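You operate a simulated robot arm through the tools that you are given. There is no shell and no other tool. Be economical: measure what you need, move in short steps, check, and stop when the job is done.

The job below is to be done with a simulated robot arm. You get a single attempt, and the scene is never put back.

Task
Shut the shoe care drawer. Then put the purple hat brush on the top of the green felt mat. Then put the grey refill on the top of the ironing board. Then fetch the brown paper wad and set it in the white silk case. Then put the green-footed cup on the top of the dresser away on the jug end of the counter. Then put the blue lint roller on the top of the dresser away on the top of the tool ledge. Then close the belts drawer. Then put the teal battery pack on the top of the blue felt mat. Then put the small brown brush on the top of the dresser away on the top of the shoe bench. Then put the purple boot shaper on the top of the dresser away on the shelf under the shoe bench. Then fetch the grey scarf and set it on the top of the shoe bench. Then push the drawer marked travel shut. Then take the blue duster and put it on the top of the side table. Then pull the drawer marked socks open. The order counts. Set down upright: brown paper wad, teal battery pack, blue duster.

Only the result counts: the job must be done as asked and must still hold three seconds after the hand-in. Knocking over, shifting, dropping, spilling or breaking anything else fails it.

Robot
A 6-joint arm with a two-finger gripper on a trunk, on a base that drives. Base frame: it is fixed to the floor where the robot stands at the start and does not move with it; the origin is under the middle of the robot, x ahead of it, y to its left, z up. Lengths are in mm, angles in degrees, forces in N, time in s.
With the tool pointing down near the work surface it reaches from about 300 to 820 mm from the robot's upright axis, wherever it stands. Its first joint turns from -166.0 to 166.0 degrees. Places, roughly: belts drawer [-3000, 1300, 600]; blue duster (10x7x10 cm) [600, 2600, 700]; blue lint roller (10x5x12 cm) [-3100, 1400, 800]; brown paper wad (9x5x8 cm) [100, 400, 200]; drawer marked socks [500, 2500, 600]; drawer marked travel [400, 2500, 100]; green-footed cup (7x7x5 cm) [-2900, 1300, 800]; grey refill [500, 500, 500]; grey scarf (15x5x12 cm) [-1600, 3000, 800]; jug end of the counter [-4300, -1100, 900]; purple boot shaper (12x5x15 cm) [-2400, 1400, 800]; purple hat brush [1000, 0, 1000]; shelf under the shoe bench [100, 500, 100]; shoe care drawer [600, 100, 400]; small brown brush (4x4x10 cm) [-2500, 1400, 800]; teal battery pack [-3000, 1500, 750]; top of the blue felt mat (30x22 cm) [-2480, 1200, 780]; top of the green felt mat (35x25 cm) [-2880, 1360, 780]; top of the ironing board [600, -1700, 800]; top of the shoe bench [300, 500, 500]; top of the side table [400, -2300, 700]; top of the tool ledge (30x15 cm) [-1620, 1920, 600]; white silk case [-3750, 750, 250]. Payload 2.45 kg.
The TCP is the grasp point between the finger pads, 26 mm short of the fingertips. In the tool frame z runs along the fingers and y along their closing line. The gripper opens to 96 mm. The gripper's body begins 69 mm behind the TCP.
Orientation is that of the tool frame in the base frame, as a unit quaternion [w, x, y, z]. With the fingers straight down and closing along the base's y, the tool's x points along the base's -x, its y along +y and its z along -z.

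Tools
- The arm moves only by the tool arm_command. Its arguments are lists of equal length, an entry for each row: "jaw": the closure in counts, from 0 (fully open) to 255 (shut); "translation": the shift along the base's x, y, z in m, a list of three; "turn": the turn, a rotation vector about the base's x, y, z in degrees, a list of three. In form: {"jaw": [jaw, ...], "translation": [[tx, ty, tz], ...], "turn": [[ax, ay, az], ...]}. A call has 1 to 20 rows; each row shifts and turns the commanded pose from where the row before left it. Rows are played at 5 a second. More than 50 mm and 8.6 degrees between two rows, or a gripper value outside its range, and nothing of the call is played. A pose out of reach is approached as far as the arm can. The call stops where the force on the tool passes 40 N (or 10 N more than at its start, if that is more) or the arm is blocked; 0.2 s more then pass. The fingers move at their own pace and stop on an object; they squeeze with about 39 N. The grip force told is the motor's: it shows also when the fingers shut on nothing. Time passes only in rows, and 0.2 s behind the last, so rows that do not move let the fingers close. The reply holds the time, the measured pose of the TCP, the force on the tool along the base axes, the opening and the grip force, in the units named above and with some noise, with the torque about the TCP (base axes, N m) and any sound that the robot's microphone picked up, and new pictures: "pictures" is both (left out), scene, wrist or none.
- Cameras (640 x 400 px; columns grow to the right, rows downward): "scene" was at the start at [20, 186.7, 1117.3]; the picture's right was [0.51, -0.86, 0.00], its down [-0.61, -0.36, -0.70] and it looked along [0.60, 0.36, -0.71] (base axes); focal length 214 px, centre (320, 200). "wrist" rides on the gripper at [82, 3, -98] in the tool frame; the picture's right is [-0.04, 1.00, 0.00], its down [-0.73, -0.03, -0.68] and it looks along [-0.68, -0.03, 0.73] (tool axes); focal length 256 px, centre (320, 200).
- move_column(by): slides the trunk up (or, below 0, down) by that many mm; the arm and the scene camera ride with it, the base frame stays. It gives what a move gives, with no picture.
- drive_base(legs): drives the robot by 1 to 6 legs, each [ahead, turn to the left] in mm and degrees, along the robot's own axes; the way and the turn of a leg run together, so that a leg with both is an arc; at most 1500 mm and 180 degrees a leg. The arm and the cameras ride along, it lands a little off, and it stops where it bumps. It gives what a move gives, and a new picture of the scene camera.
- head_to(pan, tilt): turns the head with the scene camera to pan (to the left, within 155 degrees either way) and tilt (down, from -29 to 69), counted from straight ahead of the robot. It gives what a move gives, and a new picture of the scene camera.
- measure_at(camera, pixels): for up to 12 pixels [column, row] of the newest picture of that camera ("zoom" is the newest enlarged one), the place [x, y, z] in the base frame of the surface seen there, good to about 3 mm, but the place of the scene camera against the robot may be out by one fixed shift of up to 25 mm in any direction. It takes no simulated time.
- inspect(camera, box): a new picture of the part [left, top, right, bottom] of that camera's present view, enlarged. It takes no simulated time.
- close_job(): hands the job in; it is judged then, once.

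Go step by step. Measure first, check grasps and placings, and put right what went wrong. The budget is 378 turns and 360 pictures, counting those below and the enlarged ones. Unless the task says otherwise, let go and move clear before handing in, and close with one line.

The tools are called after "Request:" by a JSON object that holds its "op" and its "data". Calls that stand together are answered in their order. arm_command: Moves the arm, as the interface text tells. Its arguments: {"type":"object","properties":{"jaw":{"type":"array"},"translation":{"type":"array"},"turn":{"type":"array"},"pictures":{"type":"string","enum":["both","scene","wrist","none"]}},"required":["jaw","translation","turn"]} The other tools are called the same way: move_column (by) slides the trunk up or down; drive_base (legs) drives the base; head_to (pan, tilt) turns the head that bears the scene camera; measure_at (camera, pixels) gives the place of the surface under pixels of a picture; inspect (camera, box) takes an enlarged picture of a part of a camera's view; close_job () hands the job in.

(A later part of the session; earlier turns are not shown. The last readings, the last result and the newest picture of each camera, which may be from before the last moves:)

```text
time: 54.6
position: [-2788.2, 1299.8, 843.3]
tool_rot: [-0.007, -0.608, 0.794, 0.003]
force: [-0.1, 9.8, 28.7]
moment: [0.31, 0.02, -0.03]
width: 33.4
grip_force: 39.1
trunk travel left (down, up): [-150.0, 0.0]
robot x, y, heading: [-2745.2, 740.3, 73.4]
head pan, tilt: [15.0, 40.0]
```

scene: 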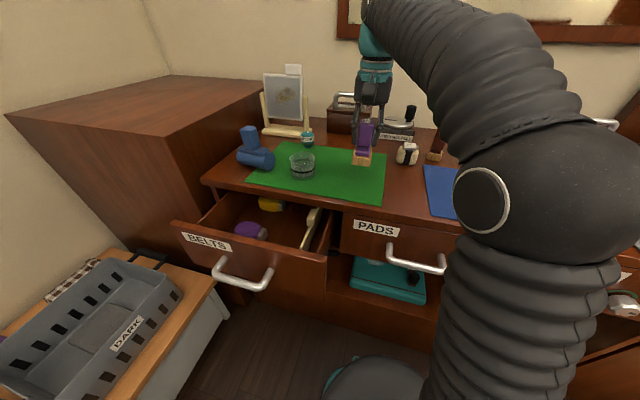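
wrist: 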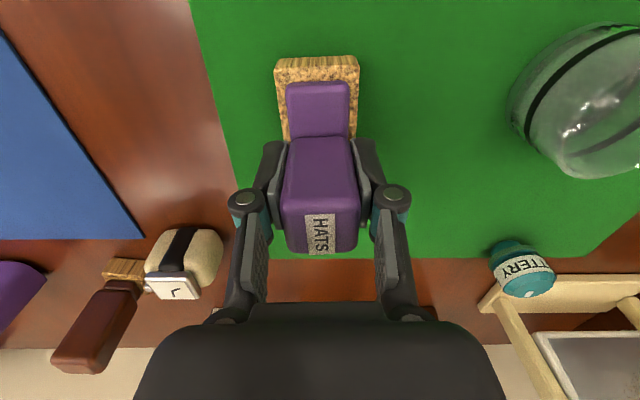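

Contact at 28 N. I'll relax it slightly, open, and rise.

Request:
{"op": "arm_command", "data": {"jaw": [255, 90, 60, 60, 60, 60, 60, 60], "translation": [[0, 0, 0.001], [0, 0, 0], [0, 0, 0], [0, 0, 0.02], [0, 0, 0.03], [0, -0.01, 0.03], [0, -0.03, 0.03], [0, -0.04, 0.02]], "turn": [[0, 0, 0], [0, 0, 0], [0, 0, 0], [0, 0, 0], [0, 0, 0], [0, 0, 0], [0, 0, 0], [0, 0, 0]]}}

```text
time: 56.4
position: [-2789.7, 1221.8, 975.4]
tool_rot: [-0.009, -0.609, 0.793, 0.0]
force: [-0.4, 1.7, -0.2]
moment: [-0.07, 0.0, 0.06]
width: 73.5
grip_force: 0.1
trunk travel left (down, up): [-150.0, 0.0]
robot x, y, heading: [-2742.0, 739.2, 73.2]
head pan, tilt: [15.0, 40.0]
```

scene: 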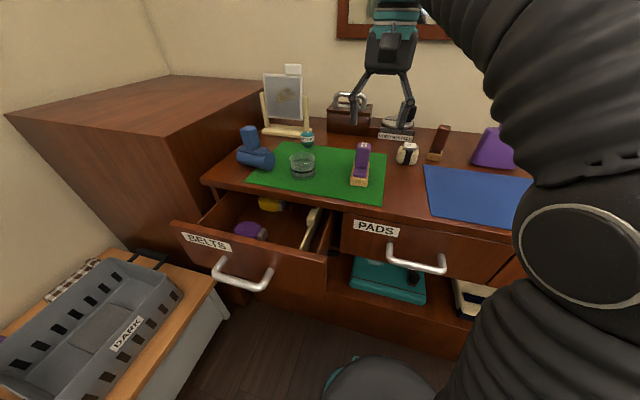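
wrist: 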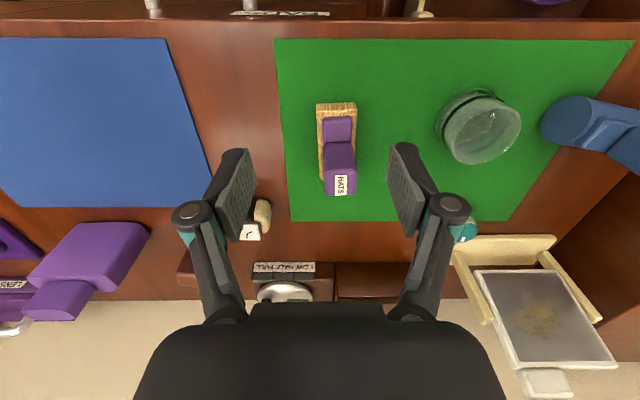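

The brush stands on the mat. Now I'll tuck the arm and drive back east to the bench for the grey refill.

Request:
{"op": "arm_command", "data": {"jaw": [60, 60, 60], "translation": [[0, -0.04, 0.01], [0, -0.04, 0.01], [0.02, -0.02, 0.01]], "turn": [[0, 0, 0], [0, 0, 0], [0, 0, 0]], "pictures": "none"}}

Request:
{"op": "drive_base", "data": {"legs": [[0, -89.4], [1020, 0], [1020, 0], [1020, 0]]}}

Request:
{"op": "head_to", "data": {"pan": 60, "tilt": 45}}

```text
time: 57.2
position: [-2767.7, 1121.1, 1005.1]
tool_rot: [-0.009, -0.608, 0.794, 0.001]
force: [-0.3, 0.3, -0.3]
moment: [-0.07, -0.06, -0.01]
width: 73.6
grip_force: 0.0
trunk travel left (down, up): [-150.0, 0.0]
robot x, y, heading: [-2743.3, 738.4, 73.2]
head pan, tilt: [15.0, 40.0]
```

```text
time: 76.1
position: [555.5, -189.7, 1006.1]
tool_rot: [-0.005, 0.142, 0.99, 0.006]
force: [-0.4, -0.5, 0.1]
moment: [0.01, -0.04, -0.02]
width: 73.4
grip_force: 0.0
trunk travel left (down, up): [-150.0, 0.0]
robot x, y, heading: [177.7, -206.3, -17.9]
head pan, tilt: [15.0, 40.0]
```

scene: 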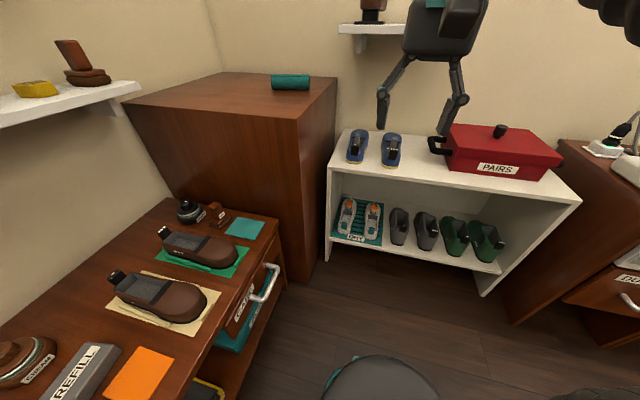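

```text
time: 77.2
position: [555.6, -189.3, 1004.5]
tool_rot: [-0.006, 0.141, 0.99, 0.007]
force: [1.3, 0.6, 0.0]
moment: [-0.02, -0.01, -0.04]
width: 73.2
grip_force: 0.1
trunk travel left (down, up): [-150.0, 0.0]
robot x, y, heading: [174.8, -204.8, -18.1]
head pan, tilt: [60.0, 45.0]
```

scene: 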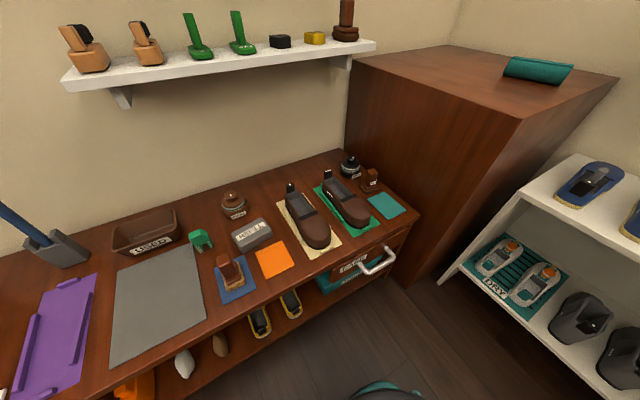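

I'm in front of the refill at (252,235). I'll measure it.

Request:
{"op": "inspect", "data": {"camera": "scene", "box": [180, 190, 300, 290]}}

```text
4.00 times, centred on (240, 240) of scene
```

zoom: 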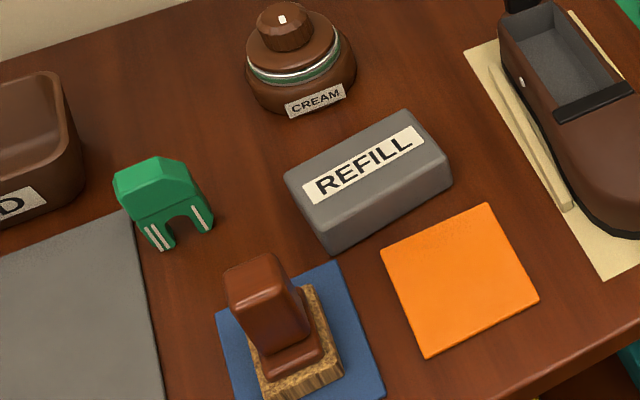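

Request:
{"op": "measure_at", "data": {"camera": "zoom", "pixels": [[288, 175], [405, 112], [448, 155], [322, 220], [366, 165], [330, 247], [452, 182], [260, 200], [272, 270], [190, 200], [285, 310], [340, 290]]}}

```text
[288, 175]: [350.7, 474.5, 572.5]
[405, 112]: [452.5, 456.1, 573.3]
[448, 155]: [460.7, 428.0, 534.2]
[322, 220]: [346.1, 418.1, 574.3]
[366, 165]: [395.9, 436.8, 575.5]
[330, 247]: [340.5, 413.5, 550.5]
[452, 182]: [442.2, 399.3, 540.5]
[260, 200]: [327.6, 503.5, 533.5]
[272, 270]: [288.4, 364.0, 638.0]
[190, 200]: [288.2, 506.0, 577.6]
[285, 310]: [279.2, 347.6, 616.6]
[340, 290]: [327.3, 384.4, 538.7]
```

Request:
{"op": "measure_at", "data": {"camera": "scene", "pixels": [[100, 85], [225, 67], [370, 46], [235, 30], [232, 205], [148, 40]]}}

Request:
{"op": "arm_command", "data": {"jaw": [0, 0, 0, 0, 0, 0, 0, 0, 0, 0, 0, 0], "translation": [[-0.01, 0.04, -0.025], [-0.01, 0.04, -0.025], [-0.01, 0.04, -0.025], [-0.01, 0.04, -0.025], [-0.01, 0.04, -0.025], [-0.01, 0.04, -0.025], [-0.01, 0.04, -0.025], [-0.01, 0.04, -0.025], [-0.01, 0.04, -0.025], [-0.01, 0.04, -0.025], [-0.01, 0.04, -0.025], [-0.01, 0.04, -0.02]], "turn": [[0, 0, 1], [0, 0, 1], [0, 0, 1], [0, 0, 1], [0, 0, 1], [0, 0, 1], [0, 0, 0.8], [0, 0, 0], [0, 0, 0], [0, 0, 0], [0, 0, 0], [0, 0, 0]]}}

```text
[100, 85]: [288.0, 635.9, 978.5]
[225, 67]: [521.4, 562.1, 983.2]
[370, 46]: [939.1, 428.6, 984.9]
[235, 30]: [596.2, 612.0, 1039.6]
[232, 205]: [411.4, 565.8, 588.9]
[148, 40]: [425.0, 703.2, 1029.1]
```

```text
time: 79.8
position: [435.6, 293.2, 711.1]
tool_rot: [-0.005, 0.083, 0.996, 0.007]
force: [0.0, -0.7, 1.7]
moment: [0.0, -0.04, 0.04]
width: 95.7
grip_force: 0.1
trunk travel left (down, up): [-150.0, 0.0]
robot x, y, heading: [176.8, -201.6, -18.1]
head pan, tilt: [60.0, 45.0]
```

scene: 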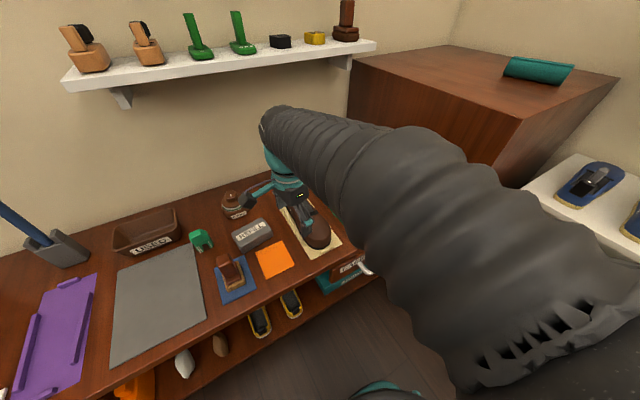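
wrist: 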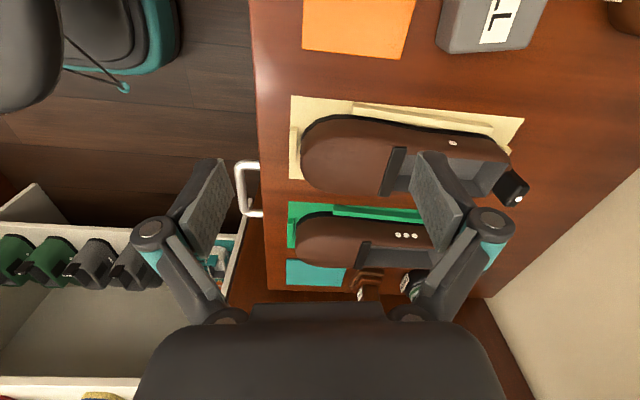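

Request:
{"op": "arm_command", "data": {"jaw": [0, 0, 0, 0], "translation": [[-0.01, 0.038, 0], [-0.01, 0.038, 0], [-0.01, 0.038, 0], [-0.01, 0.038, 0]], "turn": [[0, 0, 0], [0, 0, 0], [0, 0, 0], [0, 0, 0]], "pictures": "wrist"}}

```text
time: 80.8
position: [394.6, 442.9, 709.5]
tool_rot: [-0.005, 0.082, 0.997, 0.006]
force: [-0.3, -0.2, 0.4]
moment: [0.07, -0.01, 0.0]
width: 96.2
grip_force: 0.1
trunk travel left (down, up): [-150.0, 0.0]
robot x, y, heading: [174.6, -204.3, -18.0]
head pan, tilt: [60.0, 45.0]
```

wrist: 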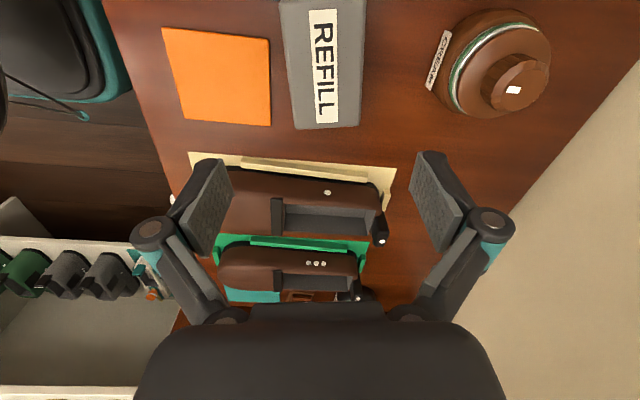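

Request:
{"op": "measure_at", "data": {"camera": "wrist", "pixels": [[294, 115], [358, 118], [285, 5], [363, 5], [326, 60], [428, 85], [300, 128], [250, 100]]}}

```text
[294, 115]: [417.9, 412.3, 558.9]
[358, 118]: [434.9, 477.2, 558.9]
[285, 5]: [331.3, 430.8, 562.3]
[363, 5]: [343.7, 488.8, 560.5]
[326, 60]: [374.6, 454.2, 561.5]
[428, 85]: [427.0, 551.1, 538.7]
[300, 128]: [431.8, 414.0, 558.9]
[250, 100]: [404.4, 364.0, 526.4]
```

The refill's centre is about (380,453), about 60 mm wide and yawed about -13°. I'll descend and grip it.

Request:
{"op": "arm_command", "data": {"jaw": [0, 0, 0, 0, 0, 255, 255, 255], "translation": [[-0.008, 0.006, -0.03], [-0.007, 0.004, -0.04], [0, 0, -0.04], [0, 0, -0.03], [0, 0, -0.017], [0, 0, 0], [0, 0, 0], [0, 0, 0]], "turn": [[0, 0, -3], [0, 0, 0], [0, 0, 0], [0, 0, 0], [0, 0, 0], [0, 0, 0], [0, 0, 0], [0, 0, 0]]}}

```text
time: 82.6
position: [380.6, 454.1, 554.0]
tool_rot: [-0.005, 0.11, 0.994, 0.007]
force: [0.2, 0.2, 2.6]
moment: [-0.02, 0.01, 0.12]
width: 70.2
grip_force: 39.2
trunk travel left (down, up): [-150.0, 0.0]
robot x, y, heading: [172.4, -203.4, -17.8]
head pan, tilt: [60.0, 45.0]
```

scene: 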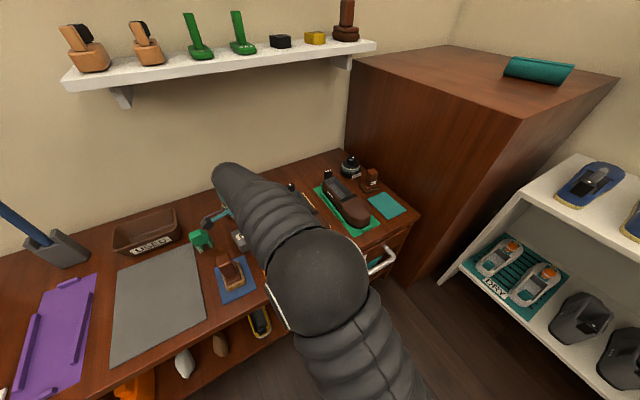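
wrist: 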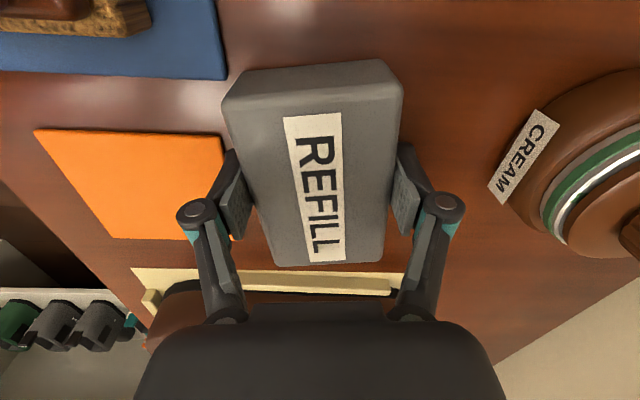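

The box is held slightly skewed (width 70, edges leaning in the picture). I'll reopen, turn +5° and re-grip.

Request:
{"op": "arm_command", "data": {"jaw": [150, 0, 0, 255, 255, 255, 255], "translation": [[0, 0, 0], [0, 0, 0], [0, 0, -0.002], [0, 0, 0], [0, 0, 0], [0, 0, 0], [0, 0, 0]], "turn": [[0, 0, 0], [0, 0, 2.5], [0, 0, 2.5], [0, 0, 0], [0, 0, 0], [0, 0, 0], [0, 0, 0]], "pictures": "wrist"}}

```text
time: 84.2
position: [379.6, 454.7, 553.1]
tool_rot: [-0.005, 0.065, 0.998, 0.006]
force: [0.3, -0.5, 4.4]
moment: [-0.17, 0.05, -0.11]
width: 69.6
grip_force: 39.0
trunk travel left (down, up): [-150.0, 0.0]
robot x, y, heading: [176.8, -204.2, -18.0]
head pan, tilt: [60.0, 45.0]
```

wrist: 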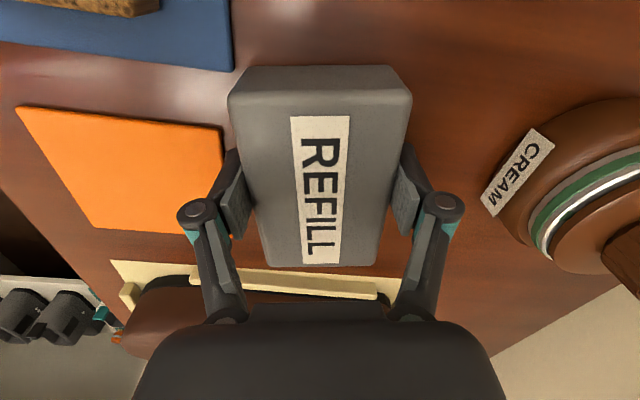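

The grip is square now at 69.6 mm. I'll lift and bring it back in front of the robot.

Request:
{"op": "arm_command", "data": {"jaw": [255, 255, 255, 255, 255, 255, 255, 255, 255, 255, 255, 255, 255, 255, 255, 255, 255, 255, 255, 255], "translation": [[0, 0, 0.02], [0, 0, 0.04], [0, 0, 0.04], [0, 0, 0.04], [0.004, -0.03, 0.035], [0.01, -0.035, 0.03], [0.01, -0.035, 0.03], [0.01, -0.035, 0.03], [0.01, -0.035, 0.03], [0.01, -0.035, 0.03], [0.01, -0.035, 0.03], [0.01, -0.035, 0.03], [0.01, -0.035, 0.03], [0.01, -0.035, 0.03], [0.01, -0.035, 0.0], [0.01, -0.035, 0.0], [0.01, -0.035, 0.0], [0.01, -0.035, 0.0], [0.01, -0.035, 0.0], [0.01, -0.035, 0.0]], "turn": [[0, 0, 0], [0, 0, 0], [0, 0, 0], [0, 0, 0], [0, 0, 0], [0, 0, 0], [0, 0, 0], [0, 0, 0], [0, 0, 0], [0, 0, 0], [0, 0, 0], [0, 0, 0], [0, 0, 0], [0, 0, 0], [0, 0, 0], [0, 0, 0], [0, 0, 0], [0, 0, 0], [0, 0, 0], [0, 0, 0]], "pictures": "wrist"}}

Request:
{"op": "head_to", "data": {"pan": -50, "tilt": 20}}

```text
time: 88.4
position: [533.2, -102.2, 999.9]
tool_rot: [-0.006, 0.065, 0.998, 0.005]
force: [0.6, 0.8, -1.9]
moment: [-0.02, 0.0, -0.01]
width: 69.8
grip_force: 39.3
trunk travel left (down, up): [-150.0, 0.0]
robot x, y, heading: [178.1, -203.2, -18.2]
head pan, tilt: [60.0, 45.0]
```

wrist: 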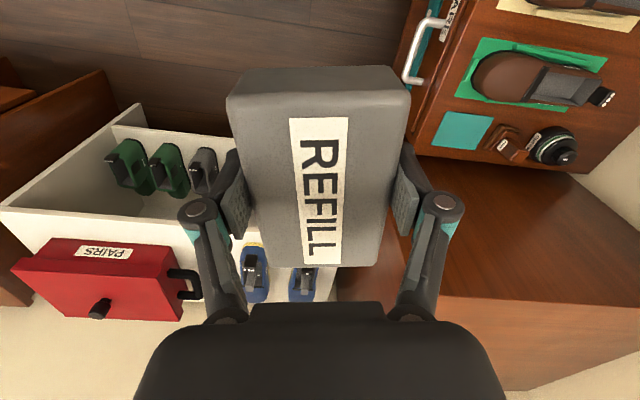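

```text
time: 90.3
position: [533.0, -102.4, 999.1]
tool_rot: [-0.005, 0.065, 0.998, 0.006]
force: [0.3, -0.5, -2.2]
moment: [-0.05, -0.01, 0.01]
width: 69.4
grip_force: 39.4
trunk travel left (down, up): [-150.0, 0.0]
robot x, y, heading: [175.8, -201.9, -18.0]
head pan, tilt: [-50.0, 20.0]
```

scene: 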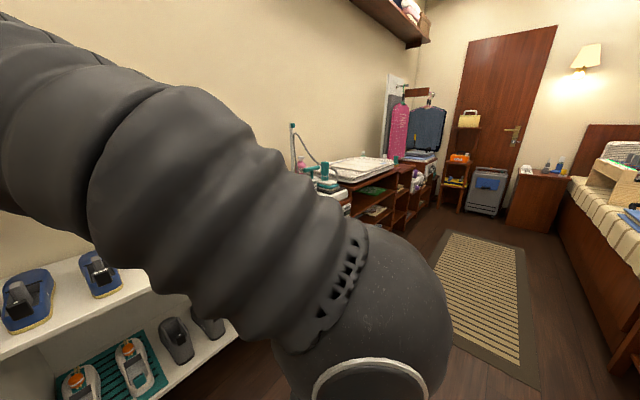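

Request:
{"op": "measure_at", "data": {"camera": "scene", "pixels": [[360, 165], [325, 205], [410, 170], [540, 175], [440, 230], [470, 155], [485, 190], [520, 230], [560, 230], [330, 185], [480, 400], [420, 205]]}}

Request:
{"op": "inspect", "data": {"camera": "scene", "box": [280, 90, 600, 290]}}

```text
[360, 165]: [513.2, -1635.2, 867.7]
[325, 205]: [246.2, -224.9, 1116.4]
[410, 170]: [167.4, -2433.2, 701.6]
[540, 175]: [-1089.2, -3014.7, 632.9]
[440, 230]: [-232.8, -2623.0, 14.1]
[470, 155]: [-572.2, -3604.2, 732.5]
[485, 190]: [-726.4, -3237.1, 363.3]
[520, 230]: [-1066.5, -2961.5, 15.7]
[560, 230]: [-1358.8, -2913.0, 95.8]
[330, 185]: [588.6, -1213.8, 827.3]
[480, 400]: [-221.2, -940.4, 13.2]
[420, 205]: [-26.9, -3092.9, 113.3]
```

```text
2.00 times, centred on (440, 190) of scene
```

zoom: 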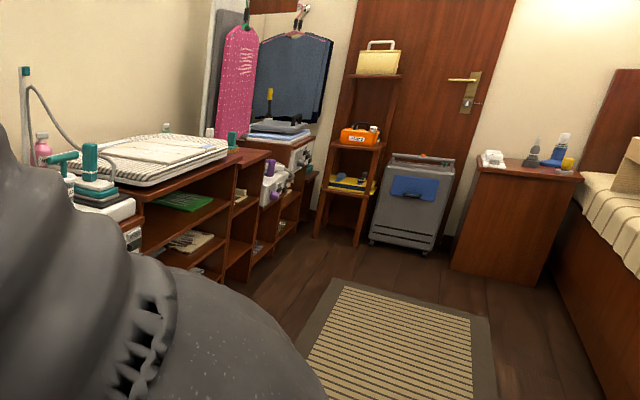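

The ironing board is the white padded top at (360,165), about (513,-1635,853). I'll drive south to stand in front of it.

Request:
{"op": "drive_base", "data": {"legs": [[0, -83], [1240, 0], [0, 83]]}}

Request:
{"op": "head_to", "data": {"pan": 0, "tilt": 40}}

```text
time: 103.7
position: [328.4, -1315.8, 999.0]
tool_rot: [-0.007, 0.03, 1.0, 0.005]
force: [-0.6, -0.5, -2.0]
moment: [0.04, 0.01, -0.05]
width: 69.4
grip_force: 39.4
trunk travel left (down, up): [-150.0, 0.0]
robot x, y, heading: [-21.8, -1440.8, -13.9]
head pan, tilt: [-50.0, 20.0]
```

scene: 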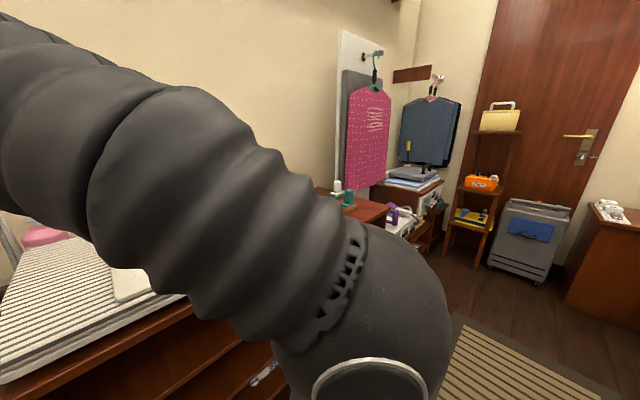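

```text
time: 104.9
position: [328.2, -1315.8, 999.3]
tool_rot: [-0.006, 0.03, 0.999, 0.006]
force: [0.6, 0.0, -2.4]
moment: [-0.01, -0.02, 0.04]
width: 69.4
grip_force: 39.3
trunk travel left (down, up): [-150.0, 0.0]
robot x, y, heading: [-21.8, -1442.1, -13.7]
head pan, tilt: [0.0, 40.0]
```

scene: 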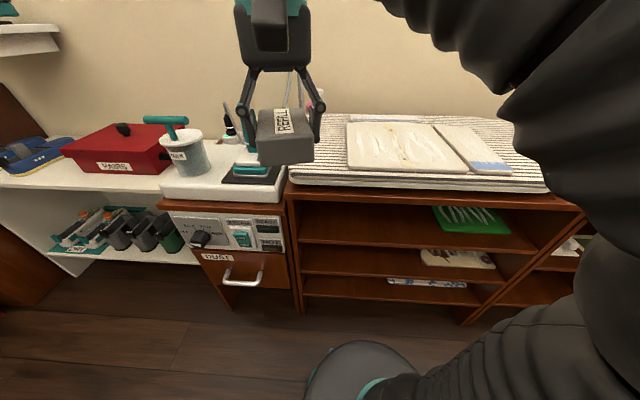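

Request:
{"op": "inspect", "data": {"camera": "scene", "box": [270, 90, 560, 220]}}

Request:
{"op": "measure_at", "data": {"camera": "scene", "pixels": [[290, 178], [345, 175], [335, 150], [330, 120], [300, 170], [325, 165], [350, 165], [348, 130], [460, 175], [420, 150], [520, 170], [545, 190]]}}

```text
2.21 times, centred on (415, 155) of scene
```

zoom: 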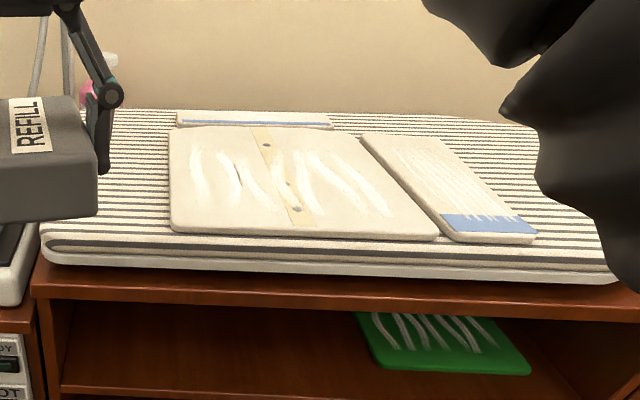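

```text
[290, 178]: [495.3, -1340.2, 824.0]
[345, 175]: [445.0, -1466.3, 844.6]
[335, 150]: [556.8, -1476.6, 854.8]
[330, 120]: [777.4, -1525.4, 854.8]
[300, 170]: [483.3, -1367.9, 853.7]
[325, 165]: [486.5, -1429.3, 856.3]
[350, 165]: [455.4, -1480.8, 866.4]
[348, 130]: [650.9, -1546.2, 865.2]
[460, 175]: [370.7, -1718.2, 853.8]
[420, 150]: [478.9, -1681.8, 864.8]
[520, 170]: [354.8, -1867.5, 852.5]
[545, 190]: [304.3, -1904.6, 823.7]
```

The striped board's left strip between the edge and the folded shirt is free, at about (531,-1417). I'll bring the refill over it, aligned with the board.

Request:
{"op": "arm_command", "data": {"jaw": [255, 255, 255, 255, 255, 255], "translation": [[0.035, -0.017, -0.013], [0.035, -0.017, -0.013], [0.035, -0.017, -0.013], [0.035, -0.017, -0.013], [0.035, -0.017, -0.013], [0.028, -0.016, -0.013]], "turn": [[0, 0, -3], [0, 0, -3], [0, 0, -3], [0, 0, -3], [0, 0, -2], [0, 0, 0]]}}

```text
time: 106.3
position: [529.4, -1418.7, 921.9]
tool_rot: [-0.004, 0.152, 0.988, 0.006]
force: [-0.7, 0.2, -1.8]
moment: [-0.01, -0.01, 0.01]
width: 69.5
grip_force: 38.8
trunk travel left (down, up): [-150.0, 0.0]
robot x, y, heading: [-24.2, -1440.6, -14.0]
head pan, tilt: [0.0, 40.0]
```

scene: 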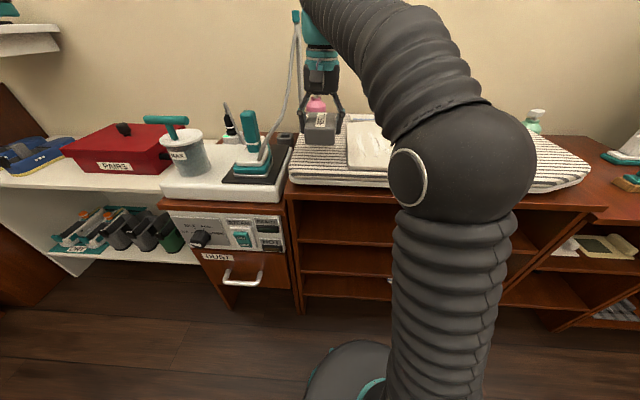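
wrist: 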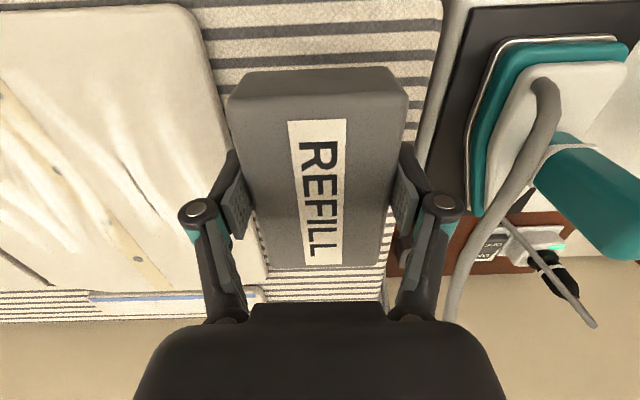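

Request:
{"op": "measure_at", "data": {"camera": "wrist", "pixels": [[225, 90], [240, 140], [205, 40], [435, 30], [415, 90], [475, 240], [455, 290], [520, 170], [475, 190], [260, 60]]}}

```text
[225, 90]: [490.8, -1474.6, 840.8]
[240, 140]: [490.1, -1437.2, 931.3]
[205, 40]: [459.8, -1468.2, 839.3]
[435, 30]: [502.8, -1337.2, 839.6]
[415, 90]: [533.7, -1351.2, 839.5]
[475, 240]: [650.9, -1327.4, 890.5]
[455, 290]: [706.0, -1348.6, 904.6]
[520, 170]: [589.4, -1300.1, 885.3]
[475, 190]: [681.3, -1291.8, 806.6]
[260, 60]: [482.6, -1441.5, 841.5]
```

The box is centred between the shirt edge and board end with 30 mm on each side. I'll lower it.

Request:
{"op": "arm_command", "data": {"jaw": [255, 255, 255, 255, 255, 255], "translation": [[0, 0, -0.02], [0, 0, -0.02], [0, 0, -0.006], [0, 0, -0.002], [0, 0, -0.002], [0, 0, 0]], "turn": [[0, 0, 0], [0, 0, 0], [0, 0, 0], [0, 0, 0], [0, 0, 0], [0, 0, 0]], "pictures": "none"}}

```text
time: 107.7
position: [529.7, -1416.9, 872.3]
tool_rot: [-0.005, 0.152, 0.988, 0.007]
force: [1.3, -1.5, 3.3]
moment: [-0.27, -0.03, -0.04]
width: 69.5
grip_force: 38.6
trunk travel left (down, up): [-150.0, 0.0]
robot x, y, heading: [-20.6, -1443.1, -13.7]
head pan, tilt: [0.0, 40.0]
```

Request:
{"op": "arm_command", "data": {"jaw": [255, 255, 20, 20, 20, 20, 20, 20, 20], "translation": [[0, 0, -0.001], [0, 0, 0], [0, 0, 0], [0, 0, 0], [0, 0, 0.02], [0, 0, 0.03], [-0.01, 0, 0.03], [-0.04, 0.01, 0.02], [-0.04, 0.01, 0.01]], "turn": [[0, 0, 0], [0, 0, 0], [0, 0, 0], [0, 0, 0], [0, 0, 0], [0, 0, 0], [0, 0, 0], [0, 0, 0], [0, 0, 0]]}}

```text
time: 109.7
position: [440.6, -1395.2, 977.9]
tool_rot: [-0.006, 0.152, 0.988, 0.006]
force: [0.3, 0.6, 0.5]
moment: [0.05, 0.1, 0.03]
width: 88.3
grip_force: 0.1
trunk travel left (down, up): [-150.0, 0.0]
robot x, y, heading: [-18.6, -1441.4, -13.8]
head pan, tilt: [0.0, 40.0]
```

scene: 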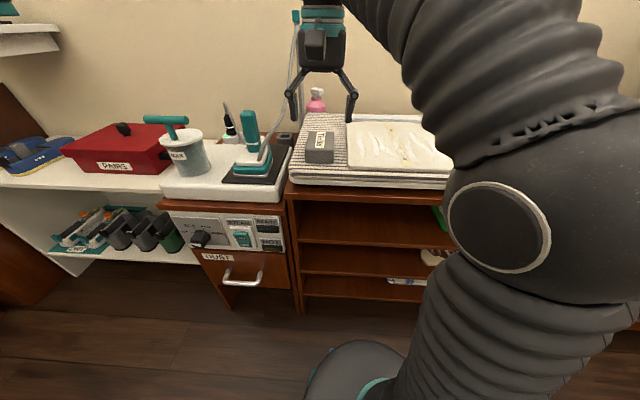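
wrist: 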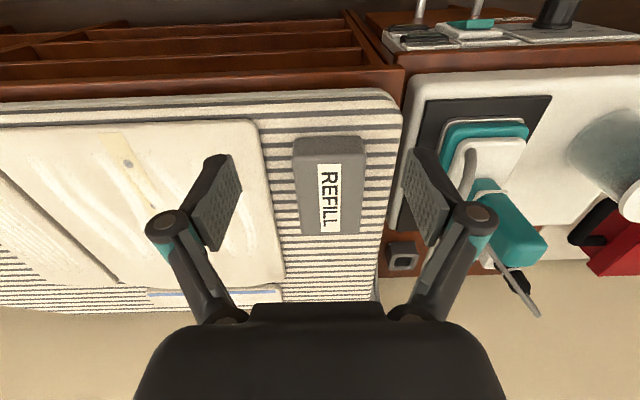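

The refill sits on the board. Next is the brown paper wad under the bench: I'll tuck the arm, drive back and face the bench from a distance to look.

Request:
{"op": "arm_command", "data": {"jaw": [20, 20, 20], "translation": [[-0.035, 0.005, 0.01], [-0.035, 0, 0.01], [-0.02, -0.01, 0]], "turn": [[0, 0, 0], [0, 0, 0], [0, 0, 0]], "pictures": "none"}}

Request:
{"op": "drive_base", "data": {"legs": [[0, 106], [1130, 0], [0, -19]]}}

Request:
{"op": "head_to", "data": {"pan": 0, "tilt": 45}}

```text
time: 110.5
position: [349.4, -1401.7, 999.6]
tool_rot: [-0.006, 0.152, 0.988, 0.006]
force: [0.8, -0.6, -0.5]
moment: [-0.02, 0.06, 0.0]
width: 88.4
grip_force: 0.0
trunk travel left (down, up): [-150.0, 0.0]
robot x, y, heading: [-21.0, -1444.5, -14.0]
head pan, tilt: [0.0, 40.0]
```

```text
time: 121.8
position: [-69.3, 69.1, 999.9]
tool_rot: [-0.008, -0.567, 0.824, 0.0]
force: [0.2, 0.2, 1.0]
moment: [-0.01, 0.04, 0.01]
width: 88.3
grip_force: 0.1
trunk travel left (down, up): [-150.0, 0.0]
robot x, y, heading: [-55.7, -304.5, 72.4]
head pan, tilt: [0.0, 40.0]
```

scene: 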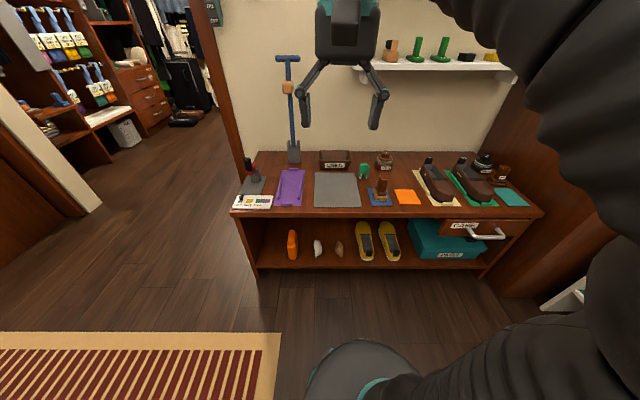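

```text
time: 122.5
position: [-69.2, 68.5, 998.9]
tool_rot: [-0.008, -0.567, 0.824, 0.001]
force: [-0.1, 0.6, 0.5]
moment: [0.02, 0.01, 0.0]
width: 88.6
grip_force: 0.1
trunk travel left (down, up): [-150.0, 0.0]
robot x, y, heading: [-54.1, -304.6, 72.6]
head pan, tilt: [0.0, 45.0]
```

scene: 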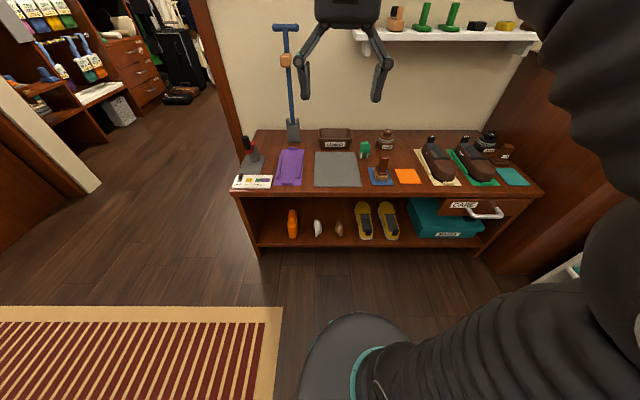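

Request:
{"op": "inspect", "data": {"camera": "scene", "box": [230, 180, 430, 260]}}

Request:
{"op": "measure_at", "data": {"camera": "scene", "pixels": [[340, 228], [340, 236], [318, 228], [292, 225], [362, 220], [305, 244], [360, 244], [345, 194], [262, 254], [312, 215]]}}

```text
3.20 times, centred on (330, 220) of scene
```

zoom: 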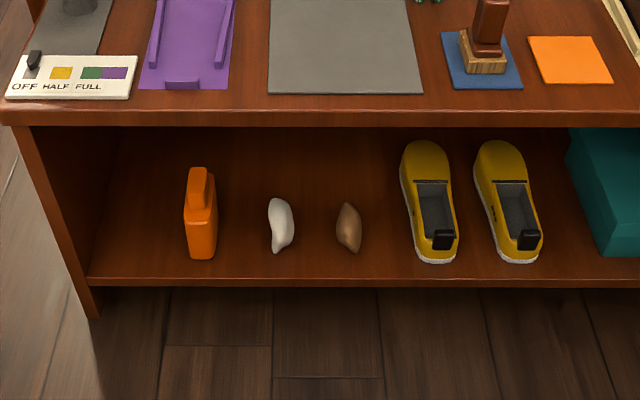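

```text
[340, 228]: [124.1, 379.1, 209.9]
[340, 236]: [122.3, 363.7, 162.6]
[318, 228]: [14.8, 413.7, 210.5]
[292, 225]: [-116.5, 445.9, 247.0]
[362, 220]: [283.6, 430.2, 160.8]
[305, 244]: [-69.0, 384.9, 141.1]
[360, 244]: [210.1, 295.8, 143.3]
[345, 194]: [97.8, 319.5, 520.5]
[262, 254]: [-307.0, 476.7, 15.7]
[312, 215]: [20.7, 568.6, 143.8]
```

The brown wad is at zoom (348,228), about (111,370) true at the front, on the lower shelf. I'll move nearer, lower the trunk and tilt the tool forward.

Request:
{"op": "drive_base", "data": {"legs": [[90, 0]]}}

Request:
{"op": "move_column", "data": {"by": -150}}

Request:
{"op": "arm_command", "data": {"jaw": [0, 0, 0, 0, 0, 0, 0, 0, 0, 0, 0, 0, 0, 0], "translation": [[0, 0, -0.045], [0, 0, -0.045], [0, 0, -0.045], [0, 0, -0.045], [0, 0, -0.045], [0, 0, -0.045], [0.02, 0, -0.04], [0.02, 0, -0.04], [0.02, 0, -0.04], [0.02, 0, -0.04], [0.02, 0, -0.04], [0, 0, -0.04], [0, 0, -0.04], [0, 0, -0.04]], "turn": [[7.63, -2.39, 0], [7.63, -2.39, 0], [7.63, -2.39, 0], [7.63, -2.39, 0], [7.63, -2.39, 0], [0, 0, 0], [0, 0, 0], [0, 0, 0], [0, 0, 0], [0, 0, 0], [0, 0, 0], [0, 0, 0], [0, 0, 0], [0, 0, 0]]}}

```text
time: 123.5
position: [-42.2, 155.0, 999.7]
tool_rot: [-0.009, -0.567, 0.823, 0.001]
force: [-0.6, -0.2, -0.1]
moment: [0.0, 0.02, 0.0]
width: 88.6
grip_force: 0.1
trunk travel left (down, up): [-150.0, 0.0]
robot x, y, heading: [-25.1, -220.8, 72.4]
head pan, tilt: [0.0, 45.0]
```

scene: 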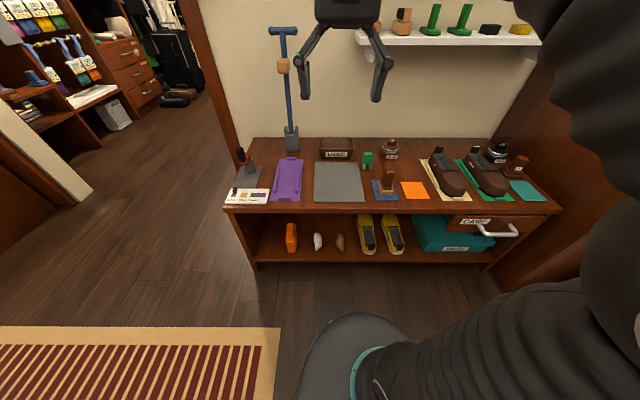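

```text
time: 125.3
position: [-43.7, 154.1, 850.2]
tool_rot: [-0.009, -0.567, 0.824, 0.002]
force: [1.0, -1.2, 0.3]
moment: [-0.01, 0.0, 0.02]
width: 88.4
grip_force: 0.0
trunk travel left (down, up): [0.0, 150.0]
robot x, y, heading: [-27.9, -218.6, 72.7]
head pan, tilt: [0.0, 45.0]
```

```text
time: 128.3
position: [60.5, 273.7, 342.0]
tool_rot: [0.262, -0.533, 0.777, 0.21]
force: [-0.5, 0.5, 0.0]
moment: [-0.01, 0.01, -0.01]
width: 95.7
grip_force: 0.0
out of reach, approached as far as the arm can: row 8, 9, 10, 11, 12, 13, 14
trunk travel left (down, up): [0.0, 150.0]
robot x, y, heading: [-26.2, -221.1, 72.6]
head pan, tilt: [0.0, 45.0]
```

scene: 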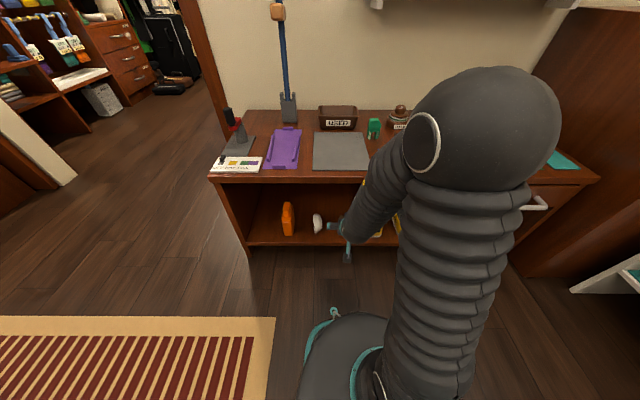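
wrist: 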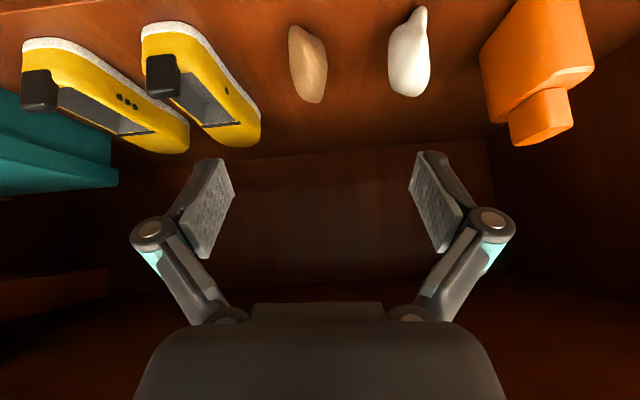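

Request:
{"op": "measure_at", "data": {"camera": "wrist", "pixels": [[307, 65], [308, 30], [320, 95], [293, 60], [326, 65], [300, 100], [350, 80], [410, 60], [250, 120], [265, 60]]}}

```text
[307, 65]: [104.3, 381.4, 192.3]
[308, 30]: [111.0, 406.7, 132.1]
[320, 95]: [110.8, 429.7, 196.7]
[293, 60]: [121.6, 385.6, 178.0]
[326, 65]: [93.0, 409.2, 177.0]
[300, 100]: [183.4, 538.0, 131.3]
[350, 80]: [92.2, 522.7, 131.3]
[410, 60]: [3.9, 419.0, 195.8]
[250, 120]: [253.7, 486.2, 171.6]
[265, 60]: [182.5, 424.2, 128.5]
```

The wad centre is about (110,406,172) on the shelf at z≈130. I'll go to a pre-approach point along the tilted tool axis.

Request:
{"op": "arm_command", "data": {"jaw": [0, 0, 0], "translation": [[0.012, 0.024, -0.035], [0.012, 0.024, -0.035], [0, 0, 0]], "turn": [[0, 0, 0], [0, 0, 0], [0, 0, 0]], "pictures": "wrist"}}

```text
time: 129.1
position: [62.9, 306.9, 319.8]
tool_rot: [0.263, -0.536, 0.775, 0.206]
force: [0.2, 0.8, 0.6]
moment: [0.02, -0.01, -0.02]
width: 95.9
grip_force: 0.0
out of reach, approached as far as the arm can: row 1, 2
trunk travel left (down, up): [0.0, 150.0]
robot x, y, heading: [-25.5, -219.3, 72.3]
head pan, tilt: [0.0, 45.0]
```

wrist: 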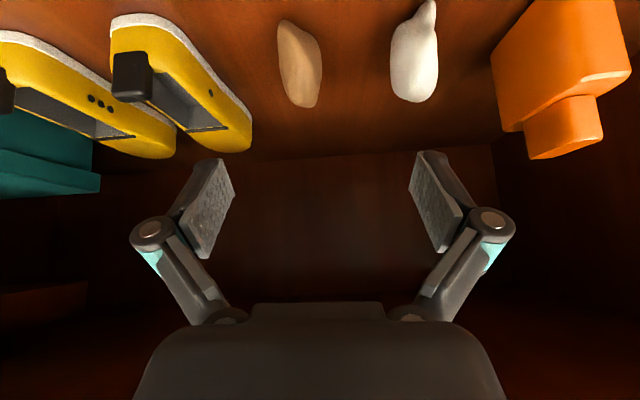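

The fold limit blocks going lower this close, so I'll back the base up 120 mm to work at a longer radius.

Request:
{"op": "drive_base", "data": {"legs": [[-120, 0]]}}

Request:
{"op": "arm_command", "data": {"jaw": [0, 0, 0, 0, 0], "translation": [[0.01, 0.035, -0.005], [0.01, 0.035, -0.005], [0.01, 0.03, -0.01], [0, 0, -0.02], [0, 0, -0.02]], "turn": [[0, 0, 0], [0, 0, 0], [0, 0, 0], [0, 0, 0], [0, 0, 0]], "pictures": "wrist"}}

```text
time: 130.3
position: [27.5, 191.8, 320.8]
tool_rot: [0.264, -0.536, 0.775, 0.206]
force: [-0.5, -0.1, -0.2]
moment: [-0.02, 0.02, 0.02]
width: 96.1
grip_force: 0.1
trunk travel left (down, up): [0.0, 150.0]
robot x, y, heading: [-63.0, -335.7, 72.7]
head pan, tilt: [0.0, 45.0]
```

scene: 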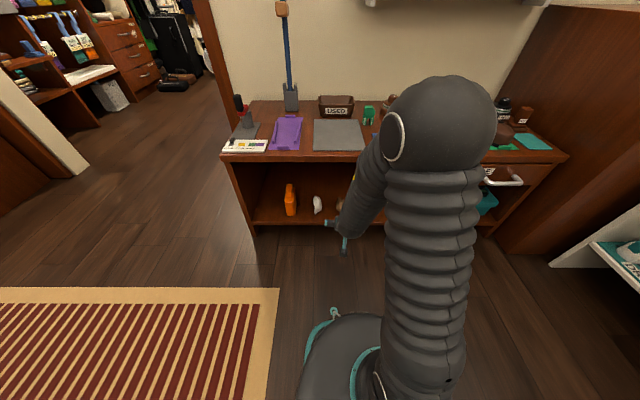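

```text
time: 131.5
position: [57.8, 293.0, 261.1]
tool_rot: [0.265, -0.535, 0.776, 0.203]
force: [0.6, -0.3, -0.3]
moment: [-0.01, -0.02, 0.03]
width: 95.9
grip_force: 0.0
trunk travel left (down, up): [0.0, 150.0]
robot x, y, heading: [-61.4, -334.9, 72.3]
head pan, tilt: [0.0, 45.0]
```

wrist: 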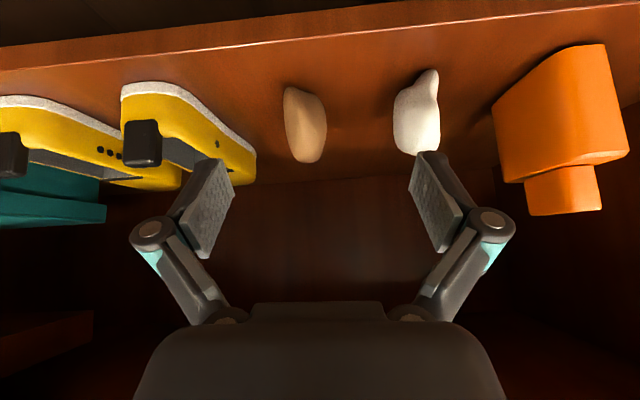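

Reachable now. I'll align with the wad, narrow the jaw, slide in along the tool axis and close.

Request:
{"op": "arm_command", "data": {"jaw": [50, 50, 50, 50, 50, 50], "translation": [[0.0142, 0.019, 0], [0.0142, 0.019, 0], [0.0075, 0.0235, -0.029], [0.0075, 0.0235, -0.029], [0.0035, 0.0115, -0.015], [0, 0, 0]], "turn": [[0, 0, 0], [0, 0, 0], [0, 0, 0], [0, 0, 0], [0, 0, 0], [0, 0, 0]]}}

```text
time: 132.9
position: [105.8, 388.9, 187.2]
tool_rot: [0.266, -0.535, 0.776, 0.203]
force: [-0.7, 0.3, 0.0]
moment: [0.02, 0.02, 0.01]
width: 77.3
grip_force: 0.1
trunk travel left (down, up): [0.0, 150.0]
robot x, y, heading: [-64.6, -335.0, 72.4]
head pan, tilt: [0.0, 45.0]
```

scene: 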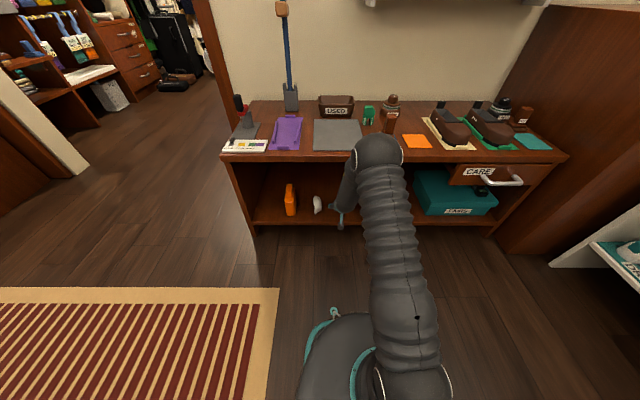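
wrist: 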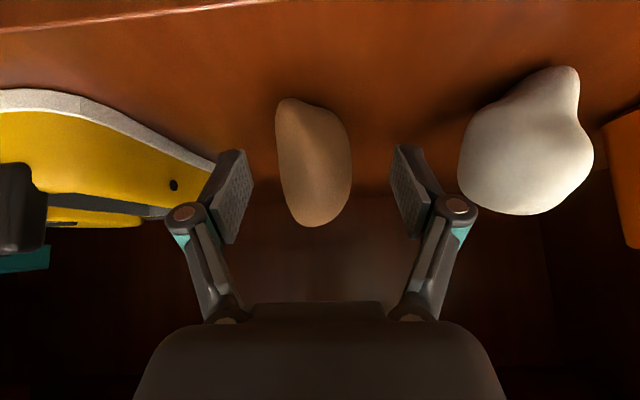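

Request:
{"op": "measure_at", "data": {"camera": "wrist", "pixels": [[315, 160], [310, 220], [285, 150], [350, 180], [295, 105], [200, 165], [140, 140], [165, 160], [465, 160], [500, 205]]}}

```text
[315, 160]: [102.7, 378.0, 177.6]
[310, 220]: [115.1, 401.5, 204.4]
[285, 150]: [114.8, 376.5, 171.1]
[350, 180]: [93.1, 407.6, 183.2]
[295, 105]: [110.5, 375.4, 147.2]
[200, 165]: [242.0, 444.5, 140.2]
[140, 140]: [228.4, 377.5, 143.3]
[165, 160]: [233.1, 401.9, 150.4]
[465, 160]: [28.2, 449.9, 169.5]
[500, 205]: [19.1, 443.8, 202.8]
```

Request:
{"op": "arm_command", "data": {"jaw": [50, 50, 255, 255, 255, 255], "translation": [[0.003, 0.009, -0.008], [0.002, 0.009, -0.007], [0, 0, 0], [0, 0, 0], [0, 0, 0], [0, 0, 0]], "turn": [[0, 0, 0], [0, 0, 0], [0, 0, 0], [0, 0, 0], [0, 0, 0], [0, 0, 0]], "pictures": "wrist"}}

```text
time: 134.3
position: [109.0, 406.4, 173.3]
tool_rot: [0.264, -0.534, 0.776, 0.206]
force: [0.4, -1.6, 0.4]
moment: [-0.02, -0.04, 0.01]
width: 43.1
grip_force: 38.9
trunk travel left (down, up): [0.0, 150.0]
robot x, y, heading: [-64.2, -331.9, 72.7]
head pan, tilt: [0.0, 45.0]
```

wrist: 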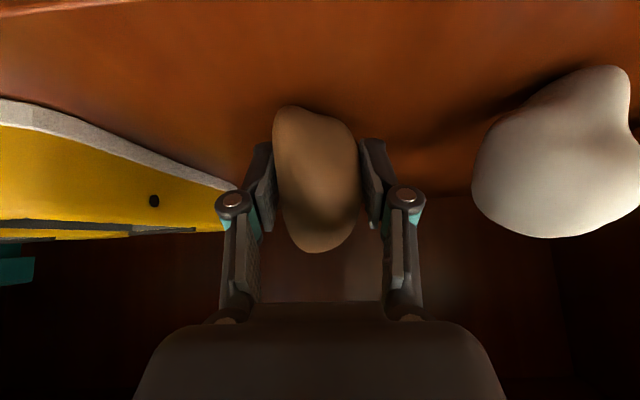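

The wad is gripped (43 mm). I'll lift slightly, back out along the tool axis, then clear the bench edge and rise.

Request:
{"op": "arm_command", "data": {"jaw": [255, 255, 255, 255, 255, 255, 255, 255, 255, 255, 255, 255, 255, 255], "translation": [[0, 0, 0.015], [-0.008, -0.025, 0.03], [-0.008, -0.025, 0.03], [-0.008, -0.025, 0.03], [-0.008, -0.025, 0.03], [-0.01, -0.035, 0.03], [-0.01, -0.035, 0.03], [-0.012, -0.04, 0.02], [-0.006, -0.02, 0.045], [0, 0, 0.05], [0, 0, 0.05], [0, 0, 0.05], [0, 0, 0.05], [0, 0, 0.05]], "turn": [[0, 0, 0], [0, 0, 0], [0, 0, 0], [0, 0, 0], [0, 0, 0], [0, 0, 0], [0, 0, 0], [0, 0, 0], [0, 0, 0], [0, 0, 0], [0, 0, 0], [0, 0, 0], [0, 0, 0], [0, 0, 0]]}}

```text
time: 137.3
position: [41.0, 176.5, 681.3]
tool_rot: [0.263, -0.536, 0.776, 0.205]
force: [0.8, 0.4, -0.5]
moment: [-0.01, 0.0, 0.02]
width: 43.2
grip_force: 39.0
trunk travel left (down, up): [0.0, 150.0]
robot x, y, heading: [-61.9, -332.3, 72.3]
head pan, tilt: [0.0, 45.0]
```

scene: 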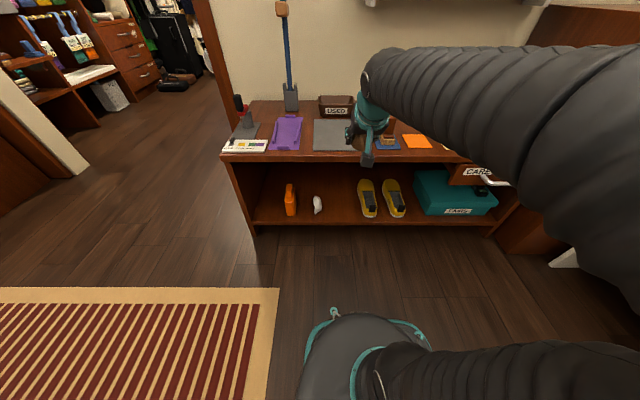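
wrist: 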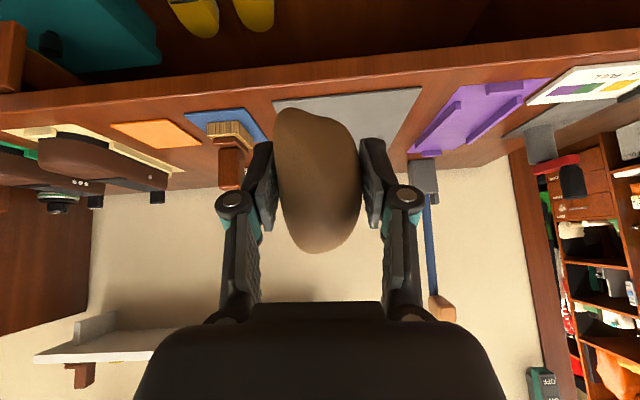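

Now I'll drive west toward the white silk case, with the wad held ahead.

Request:
{"op": "drive_base", "data": {"legs": [[0, 91], [1040, 0], [1040, 0], [1000, 0]]}}

Request:
{"op": "head_to", "data": {"pan": 0, "tilt": 40}}

```text
time: 156.3
position: [-3527.8, 628.3, 681.6]
tool_rot: [-0.039, 0.928, -0.167, -0.332]
force: [-0.4, -0.8, -0.5]
moment: [-0.01, 0.0, 0.05]
width: 43.0
grip_force: 38.8
trunk travel left (down, up): [0.0, 150.0]
robot x, y, heading: [-3019.6, 526.3, 162.6]
head pan, tilt: [0.0, 45.0]
```

scene: 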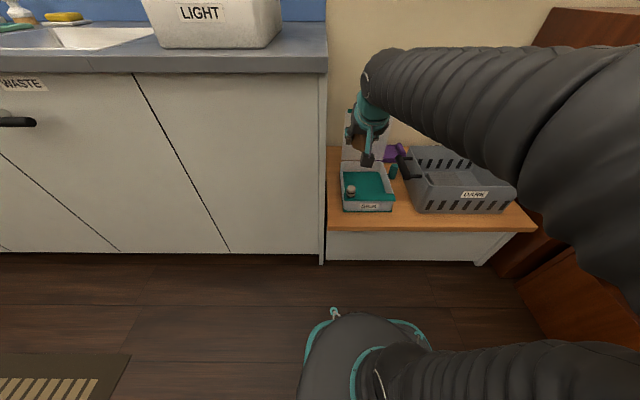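

```text
time: 157.0
position: [-3527.1, 627.7, 681.3]
tool_rot: [-0.041, 0.927, -0.169, -0.332]
force: [0.1, 0.2, 0.0]
moment: [-0.03, 0.02, 0.01]
width: 42.9
grip_force: 38.9
trunk travel left (down, up): [0.0, 150.0]
robot x, y, heading: [-3019.1, 529.0, 163.0]
head pan, tilt: [0.0, 40.0]
```

scene: 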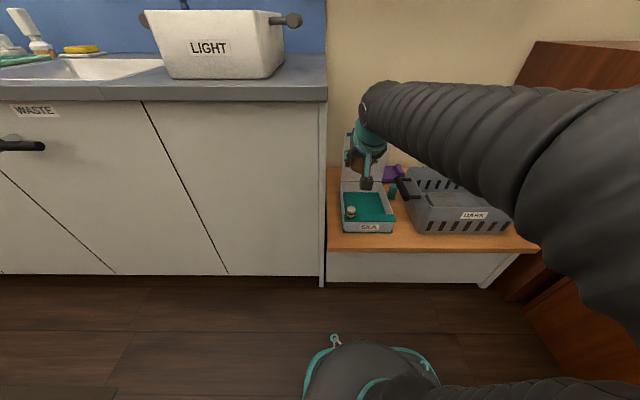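

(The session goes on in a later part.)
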